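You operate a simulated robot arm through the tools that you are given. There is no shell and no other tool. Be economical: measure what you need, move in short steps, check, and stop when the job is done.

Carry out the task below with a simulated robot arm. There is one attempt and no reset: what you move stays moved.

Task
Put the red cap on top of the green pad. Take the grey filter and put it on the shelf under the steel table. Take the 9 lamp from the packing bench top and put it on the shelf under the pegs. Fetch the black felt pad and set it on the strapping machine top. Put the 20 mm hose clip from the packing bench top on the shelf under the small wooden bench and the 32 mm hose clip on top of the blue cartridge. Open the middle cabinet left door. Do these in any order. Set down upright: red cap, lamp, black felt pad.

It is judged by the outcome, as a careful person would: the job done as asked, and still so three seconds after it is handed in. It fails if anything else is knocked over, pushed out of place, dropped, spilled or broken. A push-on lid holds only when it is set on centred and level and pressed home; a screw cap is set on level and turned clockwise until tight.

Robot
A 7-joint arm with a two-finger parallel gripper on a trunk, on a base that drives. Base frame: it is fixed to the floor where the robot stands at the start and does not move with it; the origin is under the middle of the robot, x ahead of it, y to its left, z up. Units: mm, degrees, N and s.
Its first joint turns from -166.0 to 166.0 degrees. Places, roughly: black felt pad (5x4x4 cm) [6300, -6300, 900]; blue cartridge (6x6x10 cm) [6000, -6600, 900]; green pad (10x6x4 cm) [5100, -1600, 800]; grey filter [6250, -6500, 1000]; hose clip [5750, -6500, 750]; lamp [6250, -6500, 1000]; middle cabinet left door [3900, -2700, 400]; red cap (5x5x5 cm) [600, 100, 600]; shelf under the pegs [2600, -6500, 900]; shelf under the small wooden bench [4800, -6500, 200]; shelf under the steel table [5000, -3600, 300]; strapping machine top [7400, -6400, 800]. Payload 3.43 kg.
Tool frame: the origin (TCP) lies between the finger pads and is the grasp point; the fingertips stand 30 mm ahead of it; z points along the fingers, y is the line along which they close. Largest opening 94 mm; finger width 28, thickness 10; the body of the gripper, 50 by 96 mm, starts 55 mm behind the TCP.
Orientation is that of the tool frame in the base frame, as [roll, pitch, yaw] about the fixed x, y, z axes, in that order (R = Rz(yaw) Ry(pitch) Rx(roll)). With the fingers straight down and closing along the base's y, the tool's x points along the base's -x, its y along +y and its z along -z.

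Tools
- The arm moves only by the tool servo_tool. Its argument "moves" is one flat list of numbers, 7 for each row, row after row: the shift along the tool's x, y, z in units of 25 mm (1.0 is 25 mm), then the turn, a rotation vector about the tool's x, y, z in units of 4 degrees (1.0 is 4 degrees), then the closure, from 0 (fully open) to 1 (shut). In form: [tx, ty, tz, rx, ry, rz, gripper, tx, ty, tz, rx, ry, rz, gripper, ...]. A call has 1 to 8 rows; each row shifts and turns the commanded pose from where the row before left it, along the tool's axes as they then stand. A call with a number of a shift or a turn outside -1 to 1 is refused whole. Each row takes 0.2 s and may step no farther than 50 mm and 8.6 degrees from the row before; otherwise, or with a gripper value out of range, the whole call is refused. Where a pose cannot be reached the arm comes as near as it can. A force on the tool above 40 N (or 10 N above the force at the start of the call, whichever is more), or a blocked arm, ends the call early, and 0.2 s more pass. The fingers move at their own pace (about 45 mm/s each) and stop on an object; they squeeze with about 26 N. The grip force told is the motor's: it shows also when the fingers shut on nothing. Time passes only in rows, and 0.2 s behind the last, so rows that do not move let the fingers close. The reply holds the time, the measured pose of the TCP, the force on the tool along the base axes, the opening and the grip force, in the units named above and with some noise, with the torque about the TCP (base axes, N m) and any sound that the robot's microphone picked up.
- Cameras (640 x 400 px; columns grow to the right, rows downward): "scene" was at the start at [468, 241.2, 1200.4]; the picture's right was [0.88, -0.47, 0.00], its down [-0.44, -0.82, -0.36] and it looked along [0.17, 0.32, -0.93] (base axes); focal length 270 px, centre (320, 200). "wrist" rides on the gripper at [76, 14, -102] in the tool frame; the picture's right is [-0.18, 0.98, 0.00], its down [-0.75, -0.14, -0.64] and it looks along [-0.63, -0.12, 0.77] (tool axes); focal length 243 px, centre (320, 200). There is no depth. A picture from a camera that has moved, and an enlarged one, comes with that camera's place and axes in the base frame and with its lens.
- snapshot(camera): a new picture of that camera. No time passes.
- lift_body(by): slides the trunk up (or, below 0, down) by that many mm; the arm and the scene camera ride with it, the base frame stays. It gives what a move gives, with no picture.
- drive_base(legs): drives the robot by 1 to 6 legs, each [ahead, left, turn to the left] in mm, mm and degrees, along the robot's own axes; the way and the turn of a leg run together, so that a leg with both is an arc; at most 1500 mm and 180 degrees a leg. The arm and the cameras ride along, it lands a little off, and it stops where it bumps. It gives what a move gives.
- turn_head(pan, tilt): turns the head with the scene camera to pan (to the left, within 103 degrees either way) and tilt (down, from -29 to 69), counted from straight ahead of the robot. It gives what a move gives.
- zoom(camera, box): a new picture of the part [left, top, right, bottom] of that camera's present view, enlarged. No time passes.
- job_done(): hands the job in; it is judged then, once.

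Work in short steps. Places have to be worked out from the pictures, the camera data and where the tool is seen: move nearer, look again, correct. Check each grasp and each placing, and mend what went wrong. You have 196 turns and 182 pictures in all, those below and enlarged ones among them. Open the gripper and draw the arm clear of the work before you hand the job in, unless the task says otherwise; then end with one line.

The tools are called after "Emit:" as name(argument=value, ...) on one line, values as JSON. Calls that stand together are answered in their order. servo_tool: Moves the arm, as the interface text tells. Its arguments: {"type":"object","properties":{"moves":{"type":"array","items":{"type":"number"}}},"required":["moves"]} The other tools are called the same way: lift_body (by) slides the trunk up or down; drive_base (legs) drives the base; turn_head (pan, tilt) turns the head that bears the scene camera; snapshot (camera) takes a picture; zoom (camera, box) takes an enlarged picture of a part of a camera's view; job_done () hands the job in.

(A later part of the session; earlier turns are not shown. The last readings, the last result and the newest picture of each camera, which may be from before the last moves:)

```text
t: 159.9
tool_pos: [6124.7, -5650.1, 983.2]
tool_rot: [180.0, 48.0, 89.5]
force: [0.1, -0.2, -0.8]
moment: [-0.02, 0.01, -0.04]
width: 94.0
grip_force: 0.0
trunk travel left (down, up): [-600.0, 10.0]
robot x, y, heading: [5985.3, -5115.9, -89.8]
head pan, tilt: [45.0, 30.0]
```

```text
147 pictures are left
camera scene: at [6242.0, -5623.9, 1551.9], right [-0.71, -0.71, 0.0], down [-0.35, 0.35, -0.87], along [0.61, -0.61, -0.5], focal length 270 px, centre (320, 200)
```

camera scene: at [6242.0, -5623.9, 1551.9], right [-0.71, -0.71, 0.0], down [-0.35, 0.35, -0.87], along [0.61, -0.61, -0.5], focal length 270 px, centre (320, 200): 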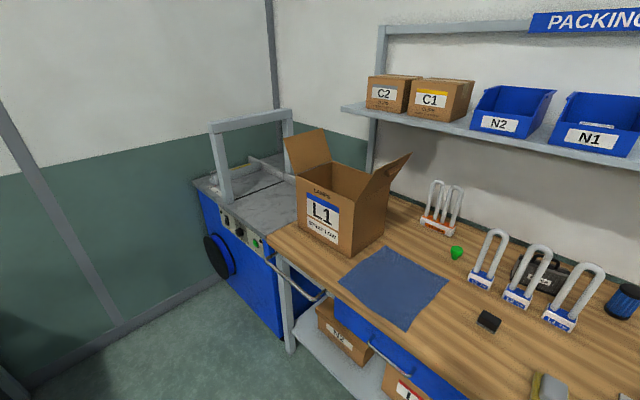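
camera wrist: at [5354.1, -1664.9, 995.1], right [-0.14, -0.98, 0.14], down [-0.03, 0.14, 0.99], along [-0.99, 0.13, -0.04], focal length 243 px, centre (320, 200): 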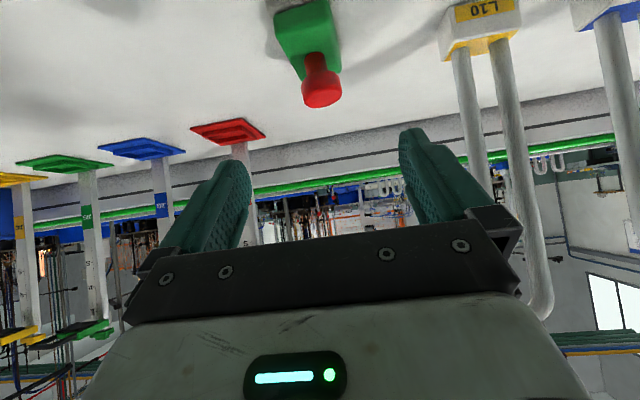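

I zoom in on the bench top from straight ahead.

Emit:
turn_head(pan=-5, tilt=40)

Emit:
zoom(camera="scene", box=[230, 90, 390, 190])

Emit:
zoom(camera="scene", box=[340, 90, 500, 190])

Emit:
zoom(camera="scene", box=[230, 150, 430, 275])

```text
t: 161.1
tool_pos: [6124.6, -5650.1, 983.6]
tool_rot: [-179.9, 48.0, 89.4]
force: [0.3, 0.6, -0.3]
moment: [0.02, 0.02, 0.02]
width: 93.9
grip_force: 0.1
trunk travel left (down, up): [-600.0, 10.0]
robot x, y, heading: [5981.4, -5115.0, -90.0]
head pan, tilt: [-5.0, 40.0]
```

```text
4.00 times, centred on (310, 140) of scene
camera zoom: at [6170.8, -5644.7, 1536.5], right [-1.0, 0.08, 0.0], down [0.05, 0.64, -0.77], along [-0.06, -0.76, -0.64], focal length 1082 px, centre (360, 440)
```

zoom: 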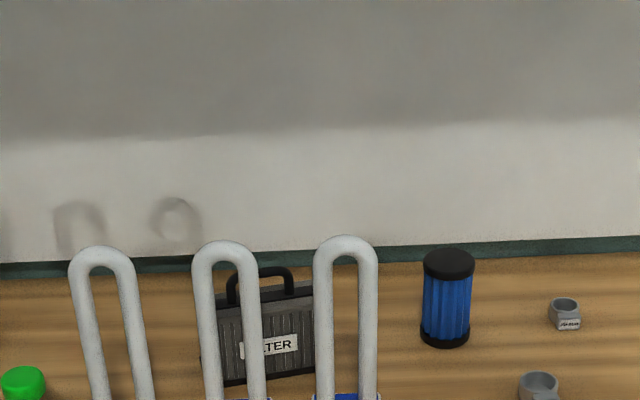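

```text
4.00 times, centred on (420, 140) of scene
camera zoom: at [6170.8, -5644.7, 1536.5], right [-1.0, 0.08, 0.0], down [0.05, 0.64, -0.77], along [-0.06, -0.76, -0.64], focal length 1082 px, centre (-80, 440)
```

zoom: 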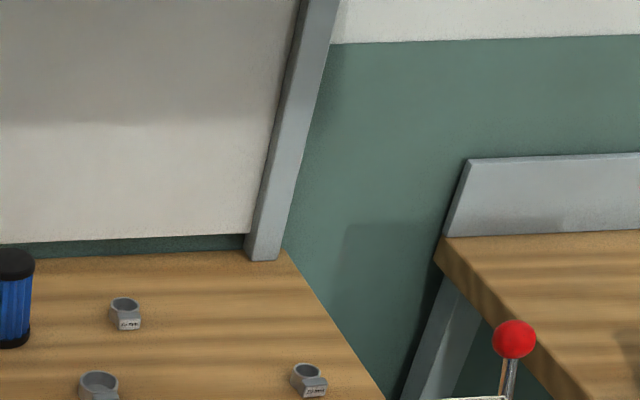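

```text
3.20 times, centred on (330, 212) of scene
camera zoom: at [6170.8, -5644.7, 1536.5], right [-1.0, 0.08, 0.0], down [0.05, 0.64, -0.77], along [-0.06, -0.76, -0.64], focal length 866 px, centre (288, 160)
```

zoom: 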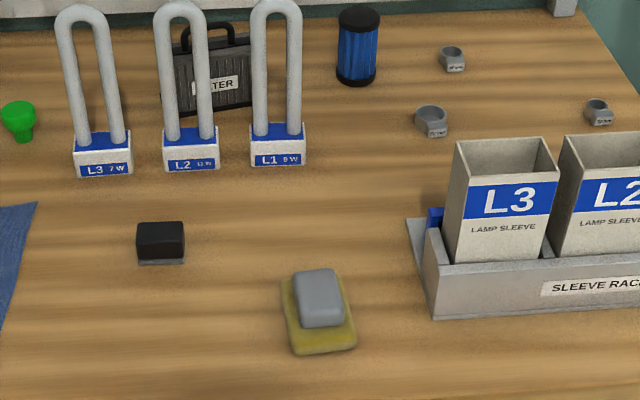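

I need the lamp and hose clip labels; zoom harder.

Emit:
zoom(camera="scene", box=[252, 185, 332, 207])

Emit:
zoom(camera="scene", box=[352, 155, 392, 200])

Emit:
zoom(camera="scene", box=[405, 175, 435, 195])

```text
8.00 times, centred on (292, 196) of scene
camera zoom: at [6170.8, -5644.7, 1536.5], right [-1.0, 0.08, 0.0], down [0.05, 0.64, -0.77], along [-0.06, -0.76, -0.64], focal length 2164 px, centre (544, 232)
```

zoom: 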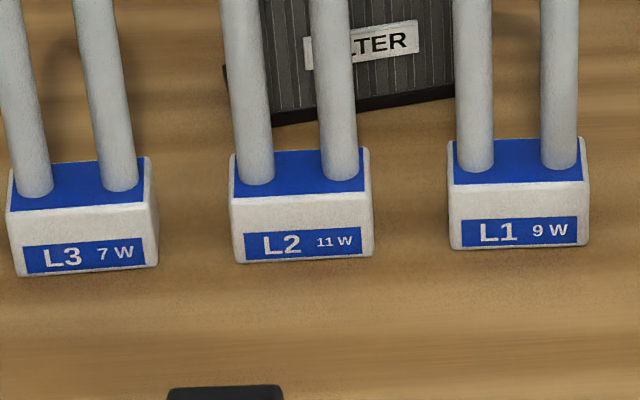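

```text
8.89 times, centred on (372, 178) of scene
camera zoom: at [6170.8, -5644.7, 1536.5], right [-1.0, 0.08, 0.0], down [0.05, 0.64, -0.77], along [-0.06, -0.76, -0.64], focal length 2405 px, centre (-142, 400)
```

zoom: 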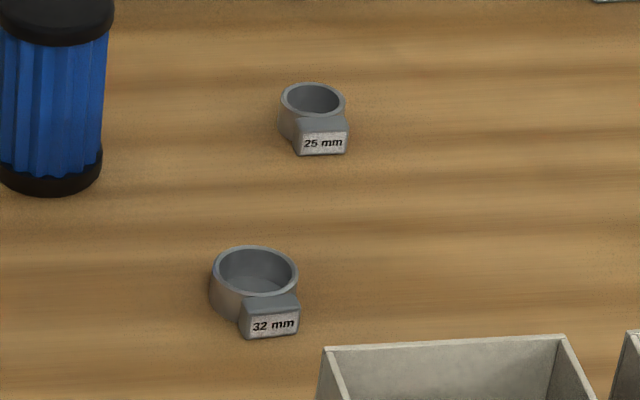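

```text
16.00 times, centred on (420, 185) of scene
camera zoom: at [6170.8, -5644.7, 1536.5], right [-1.0, 0.08, 0.0], down [0.05, 0.64, -0.77], along [-0.06, -0.76, -0.64], focal length 4328 px, centre (-1280, 440)
```

zoom: 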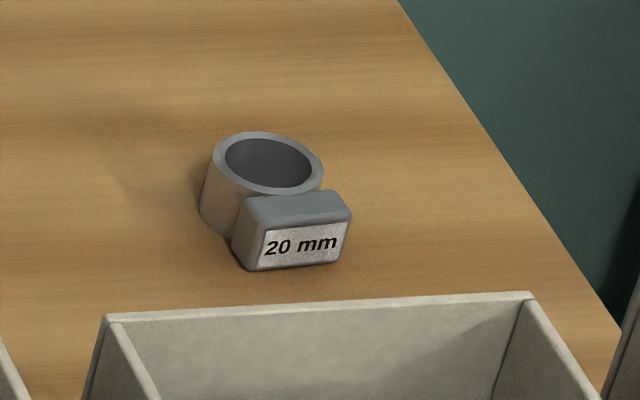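

Labels: lamp L1 is 9 W; clips 32, 25 and 20 mm identified. A wrist picture gives triangulation.

Emit:
snapshot(camera="wrist")

```text
140 pictures are left
camera wrist: at [6139.4, -5522.8, 994.9], right [0.98, -0.13, 0.14], down [-0.14, -0.03, 0.99], along [-0.13, -0.99, -0.04], focal length 243 px, centre (320, 200)
```

wrist: 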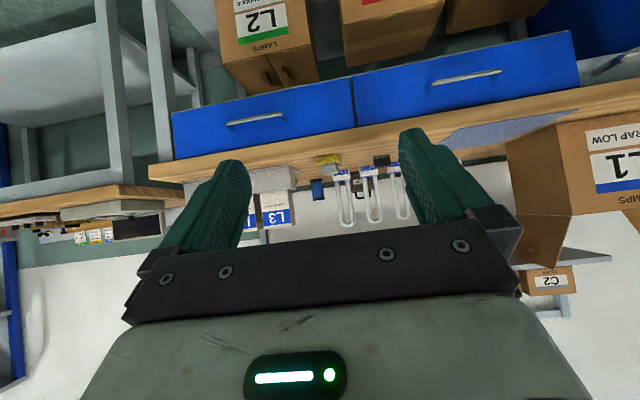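

Triangulated: bench top ≈850, felt pad (6256,−6323), cartridge (5998,−6624), 32 clip (5918,−6512), 20 clip (5693,−6511), lamp L1 (6121,−6455), filter (6205,−6575). I drive up for the felt pad first.

Emit:
drive_base(legs=[[430, 131, 0]])

Emit:
turn_head(pan=-5, tilt=60)

Emit:
snapshot(camera="scene")

Emit:
snapshot(camera="wrist")

```text
t: 163.8
tool_pos: [6254.7, -6080.6, 983.7]
tool_rot: [179.9, 48.0, 89.2]
force: [0.0, 0.0, 0.6]
moment: [-0.02, 0.0, 0.02]
width: 94.0
grip_force: 0.0
trunk travel left (down, up): [-600.0, 10.0]
robot x, y, heading: [6111.5, -5544.2, -89.7]
head pan, tilt: [-5.0, 40.0]
```

```text
t: 164.6
tool_pos: [6255.1, -6082.0, 983.4]
tool_rot: [-179.9, 48.0, 89.5]
force: [1.0, -0.3, 0.2]
moment: [-0.02, 0.0, -0.02]
width: 94.2
grip_force: 0.0
trunk travel left (down, up): [-600.0, 10.0]
robot x, y, heading: [6112.7, -5549.6, -90.2]
head pan, tilt: [-5.0, 60.0]
```

```text
139 pictures are left
camera scene: at [6303.0, -6058.4, 1509.8], right [-1.0, 0.09, 0.0], down [0.08, 0.86, -0.5], along [-0.04, -0.5, -0.87], focal length 270 px, centre (320, 200)
```

scene: 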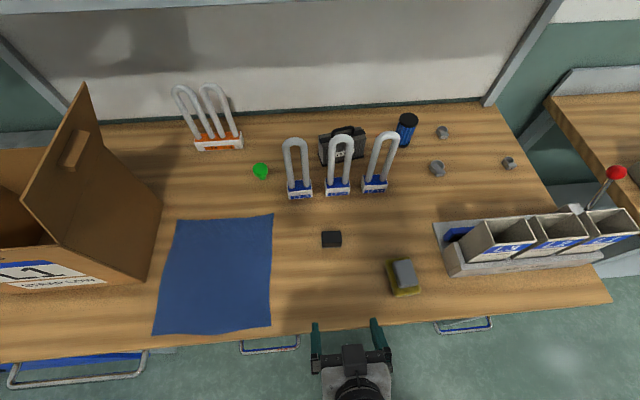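

```text
138 pictures are left
camera wrist: at [6270.3, -5954.6, 994.9], right [0.98, -0.13, 0.14], down [-0.14, -0.03, 0.99], along [-0.13, -0.99, -0.04], focal length 243 px, centre (320, 200)
```

wrist: 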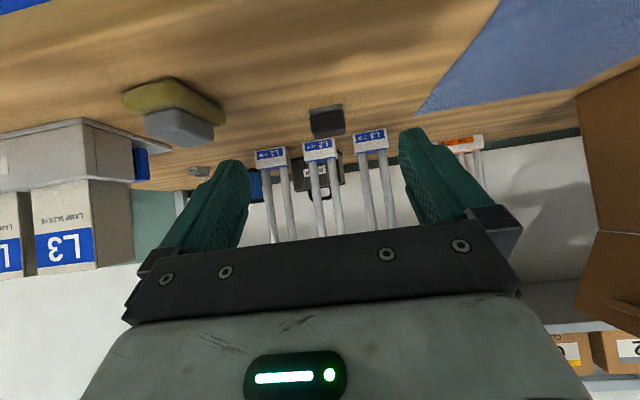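

Felt pad centre ≈(6251,−6315,868). I move forward, then along the tool axis to about 70 mm short, and check.

Emit:
servo_tool(moves=[-0.648, -0.03, 0.72, 0, 0, 0, 0, -0.648, -0.03, 0.72, 0, 0, 0, 0, -0.648, -0.03, 0.72, 0, 0, 0, 0, -0.648, -0.03, 0.72, 0, 0, 0, 0, -0.648, -0.03, 0.72, 0, 0, 0, 0, 0, 0, 1, 0, 0, 0, 0, 0, 0, 1, 0, 0, 0, 0, 0, 0, 1, 0, 0, 0, 0])

Emit:
snapshot(camera="wrist")

```text
t: 166.4
tool_pos: [6249.6, -6257.3, 933.5]
tool_rot: [180.0, 48.1, 89.3]
force: [0.6, 0.4, -0.5]
moment: [-0.01, 0.04, 0.01]
width: 93.9
grip_force: 0.1
trunk travel left (down, up): [-600.0, 10.0]
robot x, y, heading: [6115.2, -5544.7, -89.9]
head pan, tilt: [-5.0, 60.0]
```

```text
137 pictures are left
camera wrist: at [6264.7, -6131.3, 944.6], right [0.98, -0.13, 0.14], down [-0.14, -0.03, 0.99], along [-0.13, -0.99, -0.04], focal length 243 px, centre (320, 200)
```

wrist: 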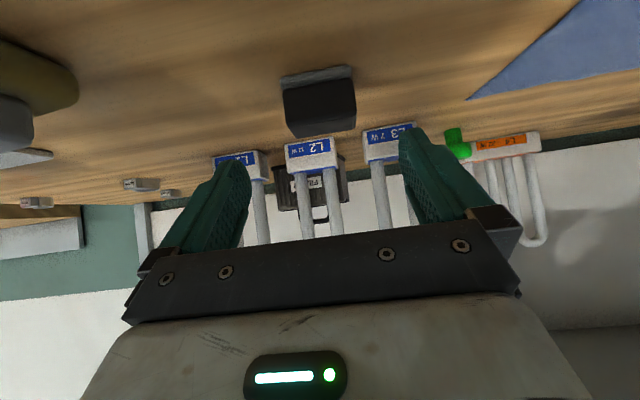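

I advance the last 76 mm along the axis and close.

Emit:
servo_tool(moves=[-0.02, 0.02, 0.762, 0, 0, 0, 0, -0.02, 0.02, 0.762, 0, 0, 0, 0, -0.02, 0.02, 0.762, 0, 0, 0, 0, -0.02, 0.02, 0.762, 0, 0, 0, 0, 0, 0, 0, 0, 0, 0, 1, 0, 0, 0, 0, 0, 0, 1, 0, 0, 0, 0, 0, 0, 1, 0, 0, 0, 0, 0, 0, 1])

Emit:
snapshot(camera="wrist")

```text
t: 168.2
tool_pos: [6250.5, -6316.1, 884.1]
tool_rot: [179.9, 47.9, 89.3]
force: [-0.6, -0.2, 0.0]
moment: [-0.03, 0.03, 0.02]
width: 53.3
grip_force: 26.2
trunk travel left (down, up): [-600.0, 10.0]
robot x, y, heading: [6116.6, -5543.1, -89.9]
head pan, tilt: [-5.0, 60.0]
```

```text
136 pictures are left
camera wrist: at [6265.8, -6189.5, 895.1], right [0.98, -0.13, 0.14], down [-0.14, -0.03, 0.99], along [-0.13, -0.99, -0.05], focal length 243 px, centre (320, 200)
```

wrist: 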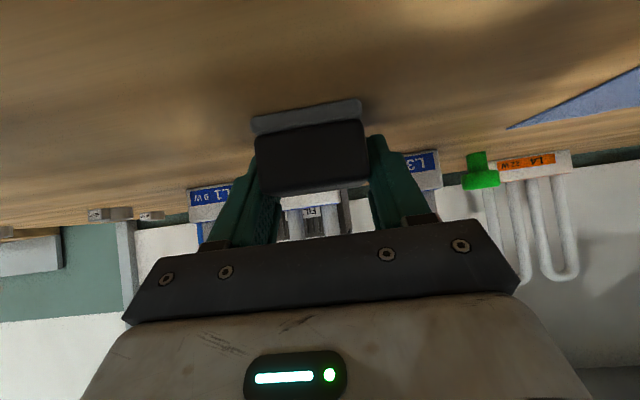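

Gripped. I lift 60 mm, then draw back 150 mm.

Emit:
servo_tool(moves=[-0.595, 0, -0.535, 0, 0, 0, 1, -0.595, 0, -0.535, 0, 0, 0, 1, -0.595, 0, -0.535, 0, 0, 0, 1, 0.803, 0, -0.892, 0, 0, 0, 1, 0.803, 0, -0.892, 0, 0, 0, 1, 0.803, 0, -0.892, 0, 0, 0, 1, 0.803, 0, -0.892, 0, 0, 0, 1, 0.803, 0, -0.892, 0, 0, 0, 1])

Emit:
turn_head(pan=60, tilt=35)

Emit:
snapshot(camera="scene")

Emit:
snapshot(camera="wrist")

```text
t: 170.0
tool_pos: [6251.2, -6165.3, 943.8]
tool_rot: [-180.0, 48.0, 89.3]
force: [0.1, -0.7, -1.6]
moment: [-0.03, 0.01, 0.0]
width: 53.3
grip_force: 25.5
trunk travel left (down, up): [-600.0, 10.0]
robot x, y, heading: [6114.4, -5550.2, -90.1]
head pan, tilt: [-5.0, 60.0]
```

```text
t: 171.4
tool_pos: [6251.9, -6164.6, 943.9]
tool_rot: [-180.0, 48.0, 89.2]
force: [0.5, -0.8, -0.7]
moment: [0.0, 0.02, -0.01]
width: 53.2
grip_force: 26.2
trunk travel left (down, up): [-600.0, 10.0]
robot x, y, heading: [6114.0, -5546.7, -89.9]
head pan, tilt: [60.0, 35.0]
```

```text
135 pictures are left
camera scene: at [6385.0, -6036.1, 1544.0], right [-0.5, -0.87, 0.0], down [-0.5, 0.29, -0.82], along [0.71, -0.41, -0.57], focal length 270 px, centre (320, 200)
```

scene: 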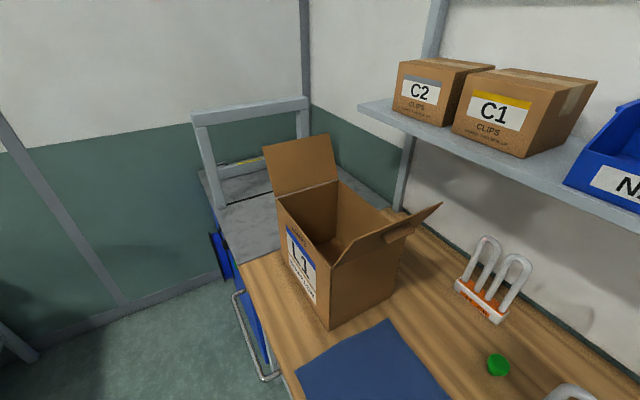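

```text
134 pictures are left
camera wrist: at [6267.2, -6038.8, 954.3], right [0.98, -0.13, 0.14], down [-0.14, -0.03, 0.99], along [-0.13, -0.99, -0.04], focal length 243 px, centre (320, 200)
```

wrist: 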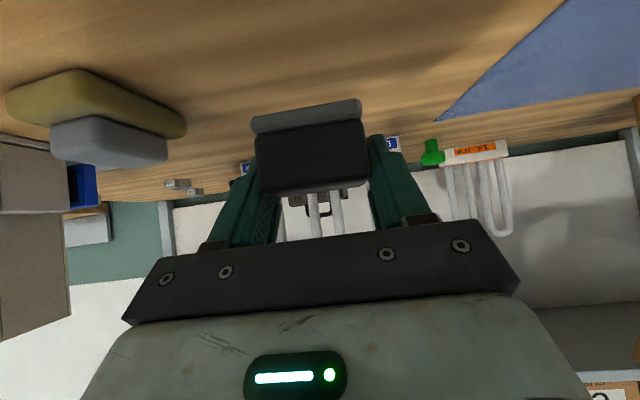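

I back off 80 mm to clear the carton, then slide left to face the strapping machine.

Emit:
drive_base(legs=[[-80, 0, 0], [0, 850, 0]])

Emit:
turn_head(pan=15, tilt=45)

Emit:
snapshot(camera="scene")

Emit:
snapshot(camera="wrist")

```text
t: 176.5
tool_pos: [7100.9, -6088.1, 943.5]
tool_rot: [179.9, 47.8, 89.1]
force: [0.0, 0.0, -0.3]
moment: [0.01, -0.01, 0.01]
width: 53.1
grip_force: 25.9
trunk travel left (down, up): [-600.0, 10.0]
robot x, y, heading: [6966.6, -5468.7, -90.1]
head pan, tilt: [60.0, 35.0]
```

```text
t: 177.7
tool_pos: [7101.0, -6087.5, 942.3]
tool_rot: [-179.9, 47.9, 89.2]
force: [-0.2, -0.1, -0.7]
moment: [0.02, 0.07, 0.01]
width: 53.1
grip_force: 25.9
trunk travel left (down, up): [-600.0, 10.0]
robot x, y, heading: [6967.0, -5465.9, -89.9]
head pan, tilt: [15.0, 45.0]
```

```text
133 pictures are left
camera scene: at [7179.4, -5992.6, 1529.3], right [-0.97, -0.26, 0.0], down [-0.18, 0.68, -0.71], along [0.18, -0.68, -0.71], focal length 270 px, centre (320, 200)
```

scene: 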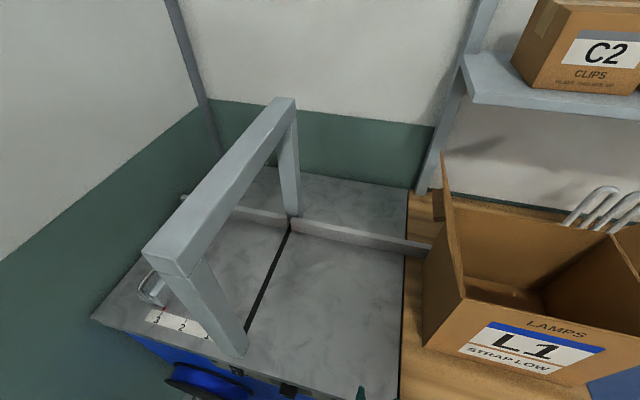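

```text
132 pictures are left
camera wrist: at [7116.7, -5960.5, 954.3], right [0.98, -0.14, 0.14], down [-0.14, -0.03, 0.99], along [-0.13, -0.99, -0.04], focal length 243 px, centre (320, 200)
```

wrist: 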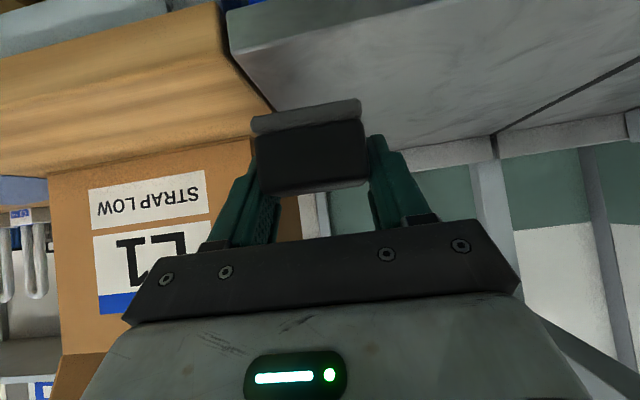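

Free spot on the machine top at about (7250,−6290), top ≈850. I drive 150 left and 150 ahead.

Emit:
drive_base(legs=[[150, 150, 0]])

Emit:
turn_head(pan=0, tilt=60)

Emit:
snapshot(camera="scene")

Emit:
snapshot(camera="wrist")

```text
t: 179.3
tool_pos: [7251.7, -6239.4, 942.4]
tool_rot: [-179.9, 47.9, 89.2]
force: [-0.6, 0.4, -0.5]
moment: [-0.04, 0.03, -0.03]
width: 53.4
grip_force: 26.1
trunk travel left (down, up): [-600.0, 10.0]
robot x, y, heading: [7111.0, -5621.8, -90.1]
head pan, tilt: [15.0, 45.0]
```

```text
t: 180.1
tool_pos: [7250.7, -6239.8, 942.5]
tool_rot: [180.0, 47.9, 89.2]
force: [0.3, 0.6, -1.3]
moment: [0.01, 0.0, -0.01]
width: 53.3
grip_force: 26.3
trunk travel left (down, up): [-600.0, 10.0]
robot x, y, heading: [7114.9, -5621.6, -90.2]
head pan, tilt: [0.0, 60.0]
```

```text
131 pictures are left
camera scene: at [7307.8, -6132.9, 1509.8], right [-1.0, 0.0, 0.0], down [0.0, 0.87, -0.5], along [0.0, -0.5, -0.87], focal length 270 px, centre (320, 200)
```

scene: 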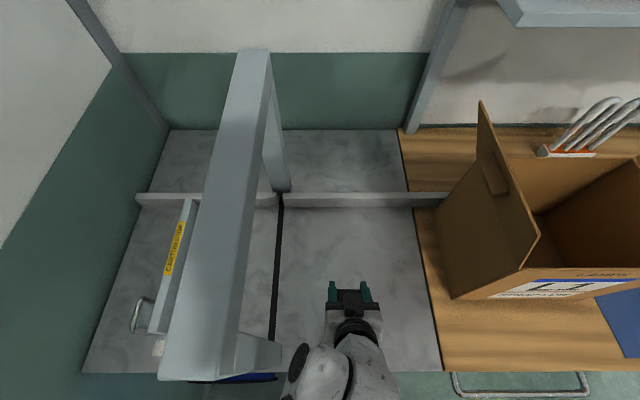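

```text
130 pictures are left
camera wrist: at [7266.1, -6112.8, 954.3], right [0.98, -0.14, 0.14], down [-0.14, -0.03, 0.99], along [-0.13, -0.99, -0.04], focal length 243 px, centre (320, 200)
```

wrist: 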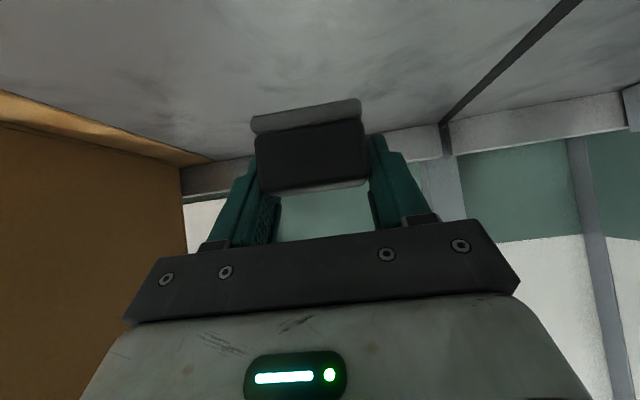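

Position is good. I lower 42 mm then continue in small steps.

Emit:
servo_tool(moves=[0.446, 0, 0.401, 0, 0, 0, 1, 0.446, 0, 0.401, 0, 0, 0, 1, 0.357, 0, 0.321, 0, 0, 0, 1, 0.075, 0, 0.067, 0, 0, 0, 1, 0.075, 0, 0.067, 0, 0, 0, 1])

Emit:
snapshot(camera="wrist")

```text
t: 181.3
tool_pos: [7250.0, -6239.0, 896.2]
tool_rot: [179.9, 48.0, 89.2]
force: [0.2, 0.6, -0.4]
moment: [0.05, 0.02, -0.03]
width: 53.3
grip_force: 26.1
trunk travel left (down, up): [-600.0, 10.0]
robot x, y, heading: [7114.5, -5618.4, -89.9]
head pan, tilt: [0.0, 60.0]
```

```text
129 pictures are left
camera wrist: at [7266.1, -6112.4, 907.5], right [0.98, -0.14, 0.14], down [-0.14, -0.03, 0.99], along [-0.13, -0.99, -0.04], focal length 243 px, centre (320, 200)
```

wrist: 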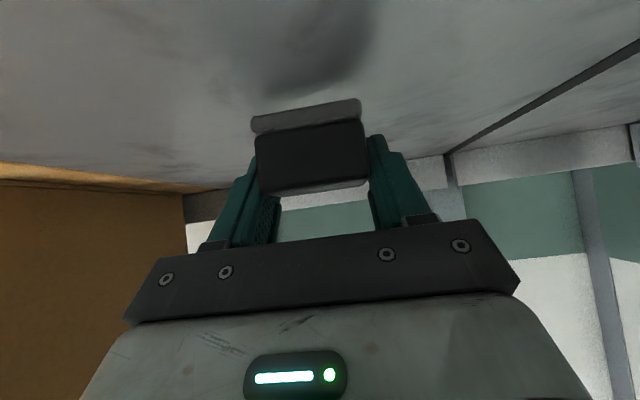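

Still a gap by the shadow. I continue in 4 mm steps, stopping on contact.

Emit:
servo_tool(moves=[0.119, 0, 0.107, 0, 0, 0, 1, 0.119, 0, 0.107, 0, 0, 0, 1, 0.119, 0, 0.107, 0, 0, 0, 1, 0.119, 0, 0.107, 0, 0, 0, 1, 0.119, 0, 0.107, 0, 0, 0, 1])

Emit:
snapshot(camera="wrist")

```text
t: 182.6
tool_pos: [7249.3, -6241.6, 880.7]
tool_rot: [-179.8, 48.7, 89.1]
force: [0.1, 0.2, 13.2]
moment: [0.35, 0.0, -0.02]
width: 53.4
grip_force: 26.4
trunk travel left (down, up): [-600.0, 10.0]
robot x, y, heading: [7111.8, -5620.0, -89.8]
head pan, tilt: [0.0, 60.0]
stopped in row 5: the force on the tool passed its limit at 43 N (the readings are from after the stop); the commanded pose is now the measured one
```

```text
128 pictures are left
camera wrist: at [7266.2, -6114.7, 890.0], right [0.98, -0.14, 0.14], down [-0.14, -0.01, 0.99], along [-0.13, -0.99, -0.03], focal length 243 px, centre (320, 200)
```

wrist: 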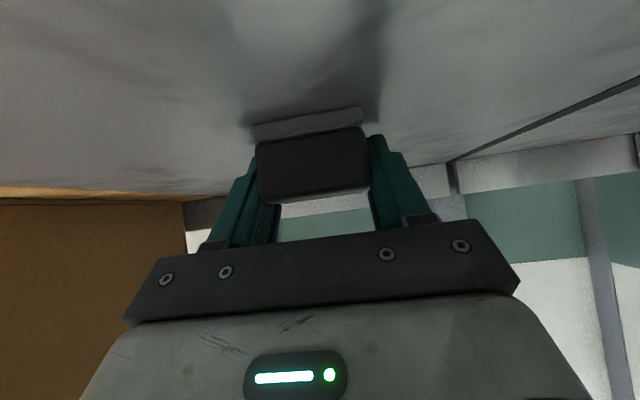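

Contact at 13 N residual. I open slowly and look.

Emit:
servo_tool(moves=[0, 0, 0, 0, 0, 0, 0.4, 0, 0, 0, 0, 0, 0, 0.35, 0, 0, 0, 0, 0, 0, 0.25, 0, 0, 0, 0, 0, 0, 0.1, 0, 0, 0, 0, 0, 0, 0, 0, 0, 0, 0, 0, 0, 0])

Emit:
servo_tool(moves=[0, 0, -0.5, 0, 0, 0, 0, 0, 0, -1, 0, 0, 0, 0, 0, 0, -1, 0, 0, 0, 0, 0, 0, -1, 0, 0, 0, 0, 0, 0, -1, 0, 0, 0, 0])

Emit:
snapshot(camera="wrist")

```text
t: 184.0
tool_pos: [7249.7, -6239.7, 880.4]
tool_rot: [-179.9, 48.7, 89.2]
force: [-16.2, 8.0, 23.9]
moment: [-0.09, -0.51, 0.15]
width: 84.7
grip_force: 0.1
trunk travel left (down, up): [-600.0, 10.0]
robot x, y, heading: [7115.3, -5618.6, -90.2]
head pan, tilt: [0.0, 60.0]
```

```text
t: 185.2
tool_pos: [7251.5, -6156.5, 953.2]
tool_rot: [180.0, 48.4, 89.1]
force: [-1.4, -0.2, 0.6]
moment: [-0.02, -0.01, 0.03]
width: 94.1
grip_force: 0.0
trunk travel left (down, up): [-600.0, 10.0]
robot x, y, heading: [7114.4, -5617.8, -89.8]
head pan, tilt: [0.0, 60.0]
```

```text
127 pictures are left
camera wrist: at [7267.5, -6030.1, 964.4], right [0.98, -0.14, 0.14], down [-0.14, -0.02, 0.99], along [-0.13, -0.99, -0.04], focal length 243 px, centre (320, 200)
```

wrist: 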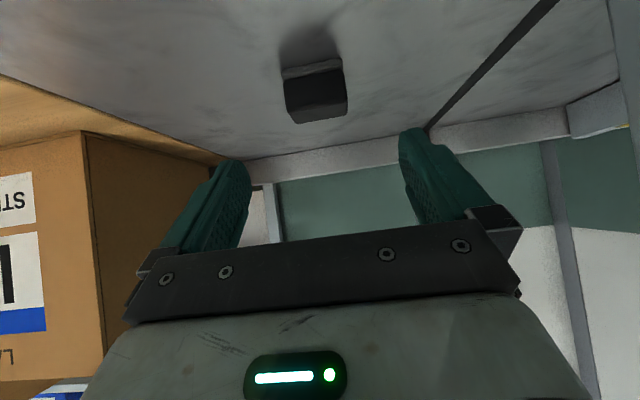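

Felt pad is standing on the machine. Next the 32 mm clip: back off and slide right to x≈5780.

Emit:
drive_base(legs=[[-160, 0, 0], [0, -1335, 0], [110, 0, 0]])

Emit:
turn_head(pan=0, tilt=50)

Emit:
snapshot(camera="scene")

Emit:
snapshot(camera="wrist")

```text
t: 193.7
tool_pos: [5917.7, -6103.7, 955.2]
tool_rot: [-180.0, 48.4, 89.3]
force: [0.9, 0.2, 1.1]
moment: [-0.01, 0.0, -0.02]
width: 94.1
grip_force: 0.0
trunk travel left (down, up): [-600.0, 10.0]
robot x, y, heading: [5779.3, -5569.2, -89.9]
head pan, tilt: [0.0, 60.0]
```

```text
t: 194.4
tool_pos: [5915.9, -6104.3, 954.4]
tool_rot: [-179.9, 48.4, 89.2]
force: [0.2, 0.7, -0.1]
moment: [0.01, -0.04, 0.0]
width: 93.7
grip_force: 0.1
trunk travel left (down, up): [-600.0, 10.0]
robot x, y, heading: [5779.1, -5567.8, -90.1]
head pan, tilt: [0.0, 50.0]
```

```text
126 pictures are left
camera scene: at [5973.1, -6090.0, 1522.3], right [-1.0, 0.0, 0.0], down [0.0, 0.77, -0.64], along [0.0, -0.64, -0.77], focal length 270 px, centre (320, 200)
```

scene: 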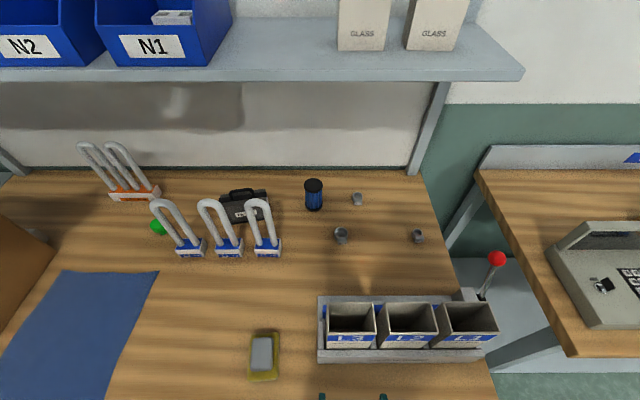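

```text
125 pictures are left
camera wrist: at [5932.7, -5977.5, 964.3], right [0.98, -0.14, 0.14], down [-0.14, -0.02, 0.99], along [-0.13, -0.99, -0.04], focal length 243 px, centre (320, 200)
```

wrist: 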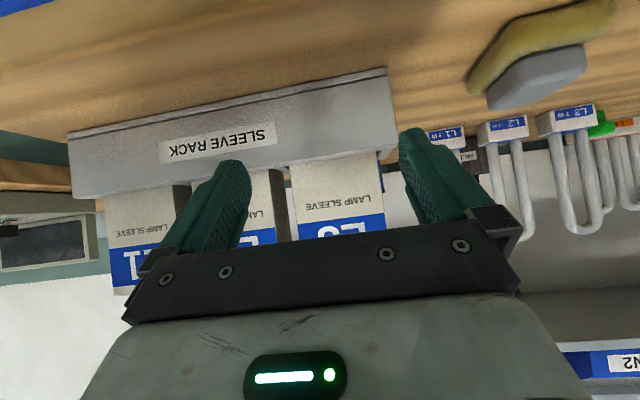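

The sleeve rack (tops ≈1020) is in front of the clips, so I rise to z≈1110 and steepen the tool to 20° tilt to go over it.

Emit:
servo_tool(moves=[-0.594, 0, -0.535, 0, 1, 0, 0, -0.556, 0, -0.575, 0, 1, 0, 0, -0.514, 0, -0.613, 0, 1, 0, 0, -0.47, 0, -0.647, 0, 1, 0, 0, -0.424, 0, -0.678, 0, 1, 0, 0, -0.376, 0, -0.706, 0, 1, 0, 0, -0.325, 0, -0.731, 0, 1, 0, 0, -0.274, 0, -0.752, 0, 0, 0, 0])

Emit:
snapshot(camera="wrist")

```text
t: 196.2
tool_pos: [5924.5, -6102.6, 1115.3]
tool_rot: [-179.9, 20.4, 89.3]
force: [0.9, 1.0, 0.2]
moment: [0.03, 0.01, 0.02]
width: 93.9
grip_force: 0.0
out of reach, approached as far as the arm can: row 8
trunk travel left (down, up): [-600.0, 10.0]
robot x, y, heading: [5777.0, -5565.9, -90.1]
head pan, tilt: [0.0, 50.0]
```

```text
124 pictures are left
camera wrist: at [5940.1, -5996.5, 1184.5], right [0.98, -0.19, 0.06], down [-0.15, -0.48, 0.86], along [-0.13, -0.86, -0.5], focal length 243 px, centre (320, 200)
```

wrist: 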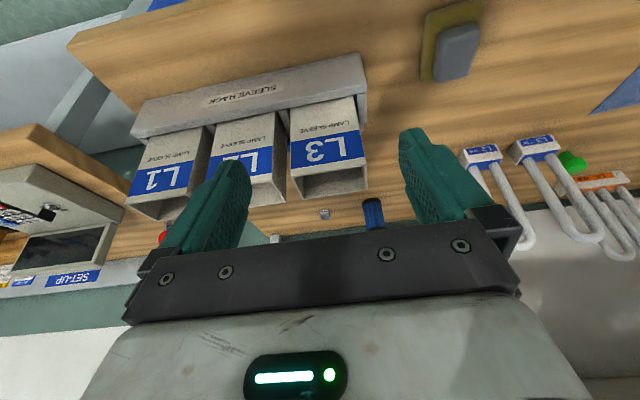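

Out-of-reach only slightly affected the last row. I move forward over the rack at this height.

Emit:
servo_tool(moves=[-0.937, -0.07, 0.349, 0, 0, 0, 0, -0.937, -0.07, 0.349, 0, 0, 0, 0, -0.937, -0.07, 0.349, 0, 0, 0, 0, -0.937, -0.07, 0.349, 0, 0, 0, 0, -0.937, -0.07, 0.349, 0, 0, 0, 0, -0.937, -0.07, 0.349, 0, 0, 0, 0, -0.937, -0.07, 0.349, 0, 0, 0, 0, -0.937, -0.07, 0.349, 0, 0, 0, 0])

Emit:
servo_tool(moves=[-0.82, 0, 0.66, 0, 0, 0, 0, -0.82, 0, 0.66, 0, 0, 0, 0, -0.82, 0, 0.66, 0, 0, 0, 0, -0.82, 0, 0.66, 0, 0, 0, 0, -0.82, 0, 0.66, 0, 0, 0, 0, -0.82, 0, 0.66, 0, 0, 0, 0])

Emit:
snapshot(camera="wrist")

Emit:
snapshot(camera="scene")

```text
t: 198.0
tool_pos: [5907.8, -6302.8, 1115.9]
tool_rot: [-180.0, 20.4, 89.3]
force: [-0.9, -0.8, -0.1]
moment: [-0.01, 0.0, 0.01]
width: 94.1
grip_force: 0.1
trunk travel left (down, up): [-600.0, 10.0]
robot x, y, heading: [5776.8, -5567.8, -90.0]
head pan, tilt: [0.0, 50.0]
```

```text
t: 199.4
tool_pos: [5907.6, -6452.8, 1066.0]
tool_rot: [180.0, 20.4, 89.3]
force: [-0.9, -0.7, 1.5]
moment: [0.01, 0.01, -0.02]
width: 94.0
grip_force: 0.0
trunk travel left (down, up): [-600.0, 10.0]
robot x, y, heading: [5776.0, -5566.7, -90.2]
head pan, tilt: [0.0, 50.0]
```

```text
123 pictures are left
camera wrist: at [5921.3, -6345.5, 1134.5], right [0.98, -0.19, 0.06], down [-0.15, -0.48, 0.86], along [-0.13, -0.86, -0.5], focal length 243 px, centre (320, 200)
```

wrist: 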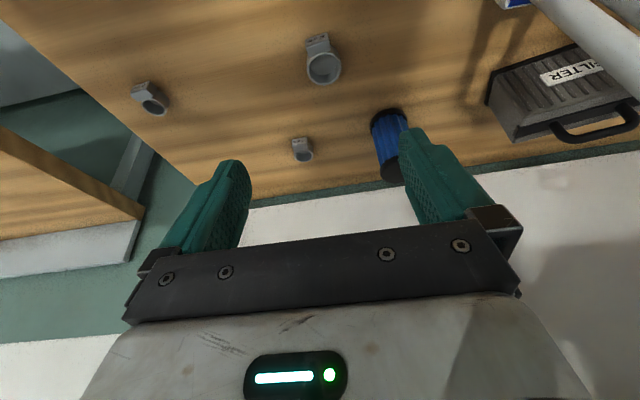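

```text
122 pictures are left
camera scene: at [5973.1, -6090.1, 1522.3], right [-1.0, 0.0, 0.0], down [0.0, 0.77, -0.64], along [0.0, -0.64, -0.77], focal length 270 px, centre (320, 200)
```

scene: 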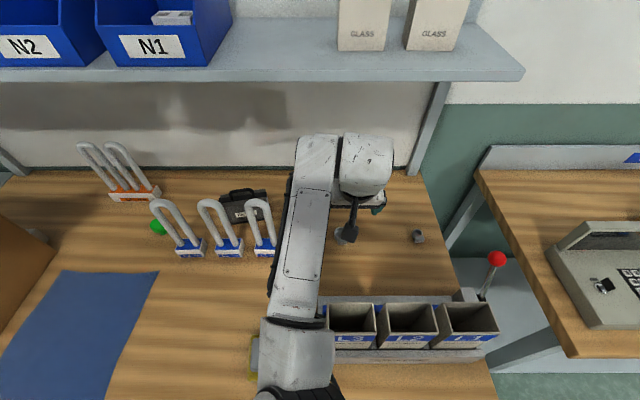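

Clip 32 confirmed at (5911,−6509). I descend to z≈908 over it.

Emit:
servo_tool(moves=[0.093, 0.02, 0.926, 0, 0, 0, 0, 0.093, 0.02, 0.926, 0, 0, 0, 0, 0.093, 0.02, 0.926, 0, 0, 0, 0, 0.093, 0.02, 0.926, 0, 0, 0, 0, 0.093, 0.02, 0.926, 0, 0, 0, 0, 0.093, 0.02, 0.926, 0, 0, 0, 0, 0.093, 0.02, 0.926, 0, 0, 0, 0])

Emit:
snapshot(camera="wrist")

```text
t: 201.0
tool_pos: [5908.1, -6494.2, 907.3]
tool_rot: [179.9, 20.4, 89.2]
force: [1.0, -0.1, -0.8]
moment: [-0.04, -0.01, 0.03]
width: 93.8
grip_force: 0.0
trunk travel left (down, up): [-600.0, 10.0]
robot x, y, heading: [5781.3, -5570.0, -89.9]
head pan, tilt: [0.0, 50.0]
```

```text
121 pictures are left
camera wrist: at [5923.9, -6387.1, 976.2], right [0.98, -0.19, 0.06], down [-0.15, -0.48, 0.86], along [-0.13, -0.86, -0.5], focal length 243 px, centre (320, 200)
```

wrist: 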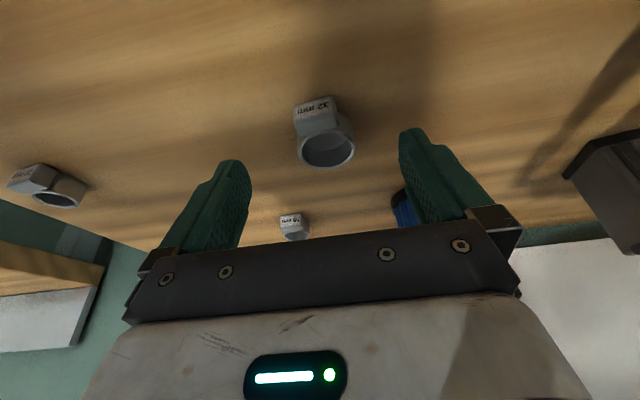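

On target. Last 21 mm down and close.

Emit:
servo_tool(moves=[0.07, 0.08, 0.42, 0, 0, 0, 0, 0.07, 0.08, 0.42, 0, 0, 0, 0, 0, 0, 0, 0, 0, 0, 1, 0, 0, 0, 0, 0, 0, 1, 0, 0, 0, 0, 0, 0, 1, 0, 0, 0, 0, 0, 0, 1])

Emit:
snapshot(camera="wrist")

```text
t: 202.4
tool_pos: [5912.2, -6498.7, 887.0]
tool_rot: [180.0, 20.4, 89.2]
force: [0.1, 0.5, 0.3]
moment: [-0.01, 0.03, 0.02]
width: 38.5
grip_force: 26.3
trunk travel left (down, up): [-600.0, 10.0]
robot x, y, heading: [5776.2, -5568.0, -90.1]
head pan, tilt: [0.0, 50.0]
```

```text
120 pictures are left
camera wrist: at [5927.7, -6391.2, 955.7], right [0.98, -0.19, 0.06], down [-0.15, -0.48, 0.86], along [-0.13, -0.86, -0.5], focal length 243 px, centre (320, 200)
```

wrist: 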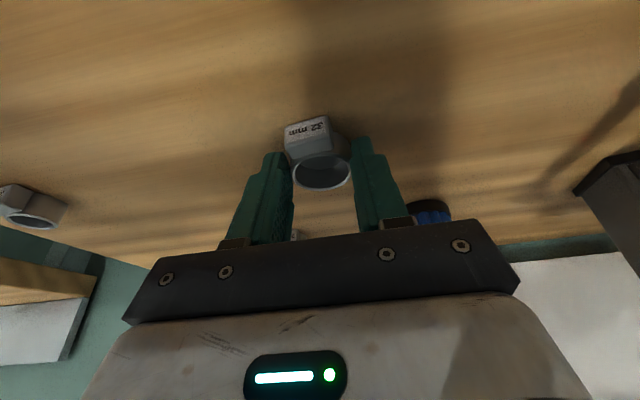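

Clip held (38.5 mm). I lift it 130 mm, then shift the base left 82 and ahead 60.

Emit:
servo_tool(moves=[-0.303, 0, -0.813, 0, 0, 0, 1, -0.303, 0, -0.813, 0, 0, 0, 1, -0.303, 0, -0.813, 0, 0, 0, 1, -0.303, 0, -0.813, 0, 0, 0, 1, -0.303, 0, -0.813, 0, 0, 0, 1, -0.303, 0, -0.813, 0, 0, 0, 1])

Emit:
drive_base(legs=[[60, 82, 0]])

Emit:
snapshot(camera="wrist")

Emit:
snapshot(camera="scene")

```text
t: 203.8
tool_pos: [5912.9, -6498.0, 1016.9]
tool_rot: [180.0, 20.3, 89.2]
force: [-1.1, 0.3, -0.6]
moment: [-0.01, -0.02, 0.0]
width: 38.3
grip_force: 26.1
trunk travel left (down, up): [-600.0, 10.0]
robot x, y, heading: [5779.1, -5565.7, -90.0]
head pan, tilt: [0.0, 50.0]
```

```text
t: 205.0
tool_pos: [5995.2, -6558.6, 1017.1]
tool_rot: [180.0, 20.4, 89.3]
force: [0.4, -0.5, -0.3]
moment: [-0.01, 0.01, -0.05]
width: 38.1
grip_force: 26.0
trunk travel left (down, up): [-600.0, 10.0]
robot x, y, heading: [5862.9, -5633.2, -90.0]
head pan, tilt: [0.0, 50.0]
```

```text
119 pictures are left
camera wrist: at [6010.7, -6452.0, 1086.2], right [0.98, -0.19, 0.06], down [-0.15, -0.48, 0.86], along [-0.13, -0.86, -0.5], focal length 243 px, centre (320, 200)
```

wrist: 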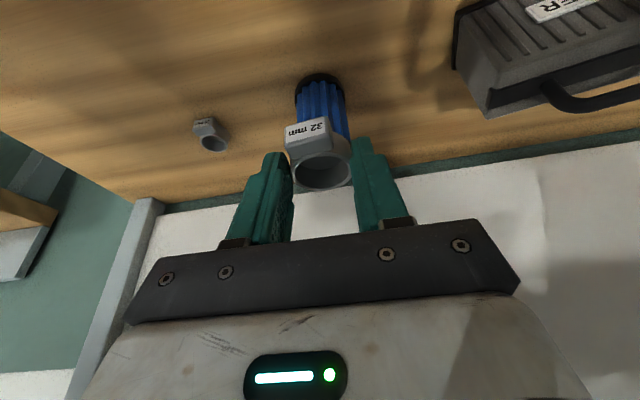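

```text
118 pictures are left
camera scene: at [6055.5, -6151.0, 1522.3], right [-1.0, 0.0, 0.0], down [0.0, 0.77, -0.64], along [0.0, -0.64, -0.77], focal length 270 px, centre (320, 200)
```

scene: 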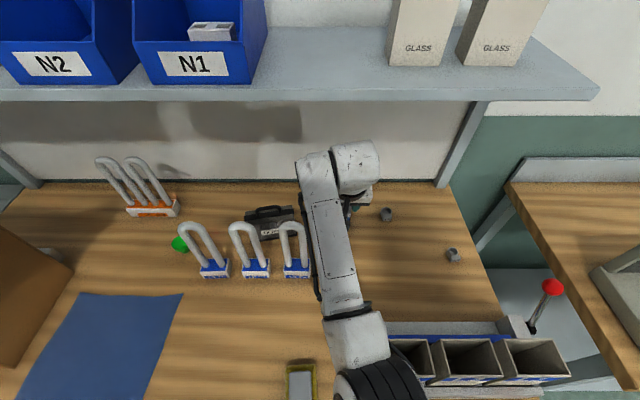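

Cartridge axis ≈(5997,−6627). I move forward 60 mm at this height and check.

Emit:
servo_tool(moves=[-0.75, 0.03, 0.279, 0, 0, 0, 1, -0.75, 0.03, 0.279, 0, 0, 0, 1, -0.75, 0.03, 0.279, 0, 0, 0, 1])

Emit:
snapshot(camera="wrist")

Emit:
turn_head(pan=45, tilt=50)

Emit:
snapshot(camera="scene")

```text
t: 205.8
tool_pos: [5997.0, -6618.9, 1017.4]
tool_rot: [-180.0, 20.4, 89.3]
force: [-0.4, 0.6, -0.5]
moment: [0.02, -0.01, 0.01]
width: 38.3
grip_force: 25.9
trunk travel left (down, up): [-600.0, 10.0]
robot x, y, heading: [5861.4, -5627.7, -90.2]
head pan, tilt: [0.0, 50.0]
```

```text
117 pictures are left
camera wrist: at [6012.8, -6512.0, 1085.4], right [0.98, -0.19, 0.06], down [-0.15, -0.48, 0.86], along [-0.13, -0.86, -0.5], focal length 243 px, centre (320, 200)
```

wrist: 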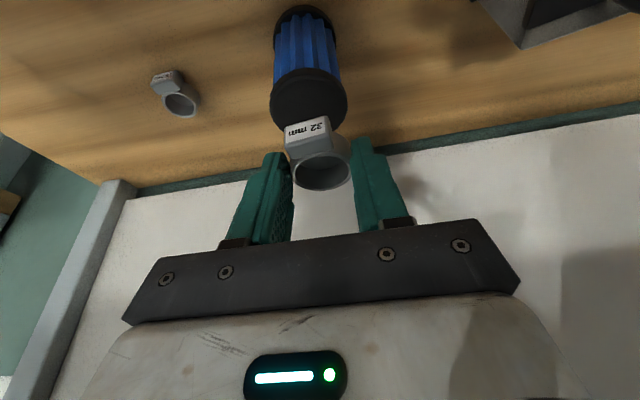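

```text
t: 206.9
tool_pos: [5998.1, -6619.0, 1016.9]
tool_rot: [-180.0, 20.4, 89.3]
force: [0.4, 0.3, 0.5]
moment: [-0.01, -0.01, 0.02]
width: 38.4
grip_force: 26.6
trunk travel left (down, up): [-600.0, 10.0]
robot x, y, heading: [5861.0, -5630.6, -90.1]
head pan, tilt: [45.0, 50.0]
```

```text
116 pictures are left
camera scene: at [6110.0, -6128.6, 1522.3], right [-0.71, -0.71, 0.0], down [-0.54, 0.54, -0.64], along [0.45, -0.45, -0.77], focal length 270 px, centre (320, 200)
```

scene: 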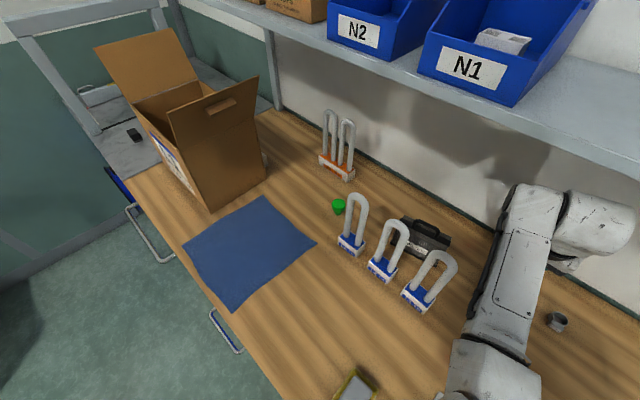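

Alignment looks right (cartridge top ≈(5995,−6625)). I lower 22 mm and check closely.

Emit:
servo_tool(moves=[0.154, -0.04, 0.412, 0, 0, 0, 1, 0.154, -0.04, 0.412, 0, 0, 0, 1])

Emit:
zoom(camera="wrist", box=[220, 30, 420, 220])

```text
t: 207.5
tool_pos: [5995.7, -6618.0, 994.2]
tool_rot: [180.0, 20.4, 89.3]
force: [-0.4, 0.5, -1.8]
moment: [-0.01, 0.0, -0.01]
width: 38.3
grip_force: 25.9
trunk travel left (down, up): [-600.0, 10.0]
robot x, y, heading: [5859.2, -5626.1, -89.9]
head pan, tilt: [45.0, 50.0]
```

```text
2.11 times, centred on (320, 125) of wrist
camera zoom: at [6010.9, -6511.8, 1063.5], right [0.98, -0.19, 0.06], down [-0.15, -0.48, 0.86], along [-0.13, -0.86, -0.5], focal length 511 px, centre (320, 358)
```

zoom: 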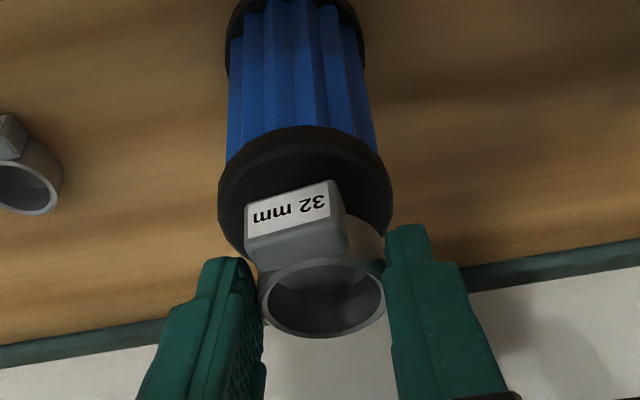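

Ring needs 3 mm −x and 5 mm back. I correct, then descend in 2.5 mm steps to contact.

Emit:
servo_tool(moves=[0.187, -0.12, -0.07, 0, 0, 0, 1, 0.035, 0, 0.094, 0, 0, 0, 1, 0.035, 0, 0.094, 0, 0, 0, 1, 0.035, 0, 0.094, 0, 0, 0, 1])

Emit:
zoom(camera="wrist", box=[220, 30, 420, 220])

```text
t: 208.5
tool_pos: [5992.3, -6612.9, 987.3]
tool_rot: [-179.9, 20.4, 89.3]
force: [0.1, -0.3, 0.1]
moment: [-0.02, -0.02, 0.0]
width: 38.2
grip_force: 25.2
trunk travel left (down, up): [-600.0, 10.0]
robot x, y, heading: [5860.8, -5626.5, -90.2]
head pan, tilt: [45.0, 50.0]
```

```text
2.11 times, centred on (320, 125) of wrist
camera zoom: at [6007.6, -6506.8, 1056.3], right [0.98, -0.18, 0.06], down [-0.15, -0.48, 0.86], along [-0.13, -0.86, -0.5], focal length 511 px, centre (320, 358)
```

zoom: 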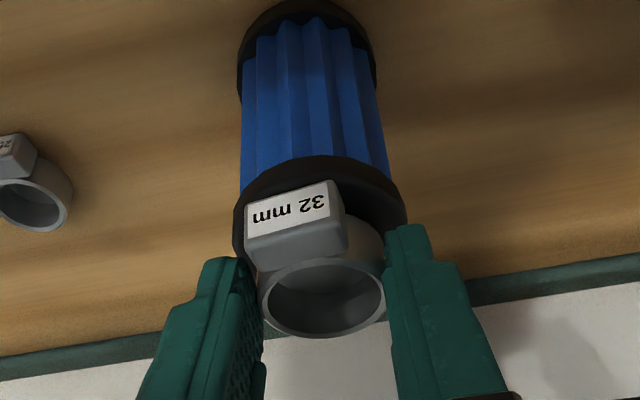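

Centred laterally; continue down in 2 mm steps.

Emit:
servo_tool(moves=[0.028, 0, 0.075, 0, 0, 0, 1, 0.028, 0, 0.075, 0, 0, 0, 1, 0.028, 0, 0.075, 0, 0, 0, 1, 0, 0, 0, 0, 0, 0, 1])

Emit:
zoom(camera="wrist", box=[220, 30, 420, 220])

```text
t: 209.5
tool_pos: [5991.8, -6614.3, 984.1]
tool_rot: [180.0, 20.5, 89.3]
force: [-0.1, 2.3, 13.7]
moment: [0.11, -0.02, 0.01]
width: 38.1
grip_force: 25.9
trunk travel left (down, up): [-600.0, 10.0]
robot x, y, heading: [5862.1, -5626.1, -89.9]
head pan, tilt: [45.0, 50.0]
```

```text
2.11 times, centred on (320, 125) of wrist
camera zoom: at [6007.6, -6507.2, 1052.0], right [0.98, -0.18, 0.07], down [-0.15, -0.48, 0.87], along [-0.13, -0.86, -0.49], focal length 511 px, centre (320, 358)
```

zoom: 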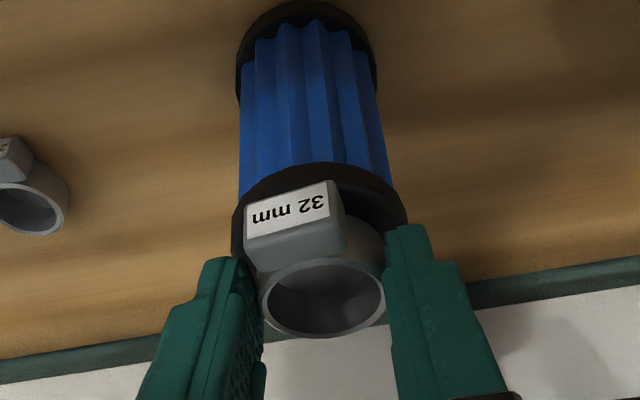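

Contact 14 N. I ease 1 mm, open slowly, and check.

Emit:
servo_tool(moves=[-0.014, 0, -0.037, 0, 0, 0, 1, 0, 0, 0, 0, 0, 0, 0.56, 0, 0, 0, 0, 0, 0, 0.52, 0, 0, 0, 0, 0, 0, 0.45, 0, 0, 0, 0, 0, 0, 0.35, 0, 0, 0, 0, 0, 0, 0.35])

Emit:
zoom(camera="wrist", box=[220, 30, 420, 220])

```text
t: 210.9
tool_pos: [5993.2, -6614.4, 981.5]
tool_rot: [180.0, 20.5, 89.3]
force: [0.1, 0.2, -0.5]
moment: [0.01, -0.02, -0.03]
width: 60.7
grip_force: 0.0
trunk travel left (down, up): [-600.0, 10.0]
robot x, y, heading: [5864.5, -5626.4, -90.0]
head pan, tilt: [45.0, 50.0]
```

```text
2.11 times, centred on (320, 125) of wrist
camera zoom: at [6007.5, -6507.1, 1051.2], right [0.98, -0.19, 0.06], down [-0.15, -0.48, 0.86], along [-0.13, -0.86, -0.5], focal length 511 px, centre (320, 358)
```

zoom: 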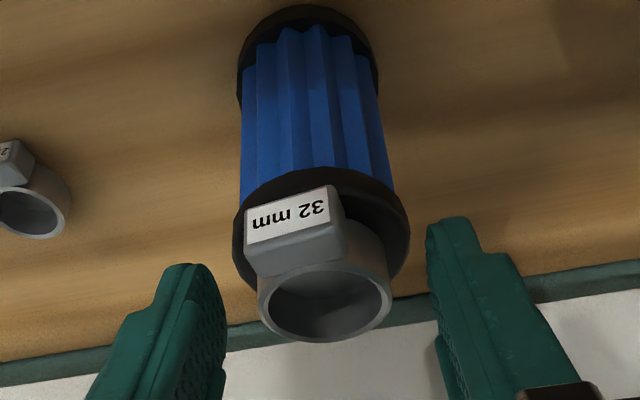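

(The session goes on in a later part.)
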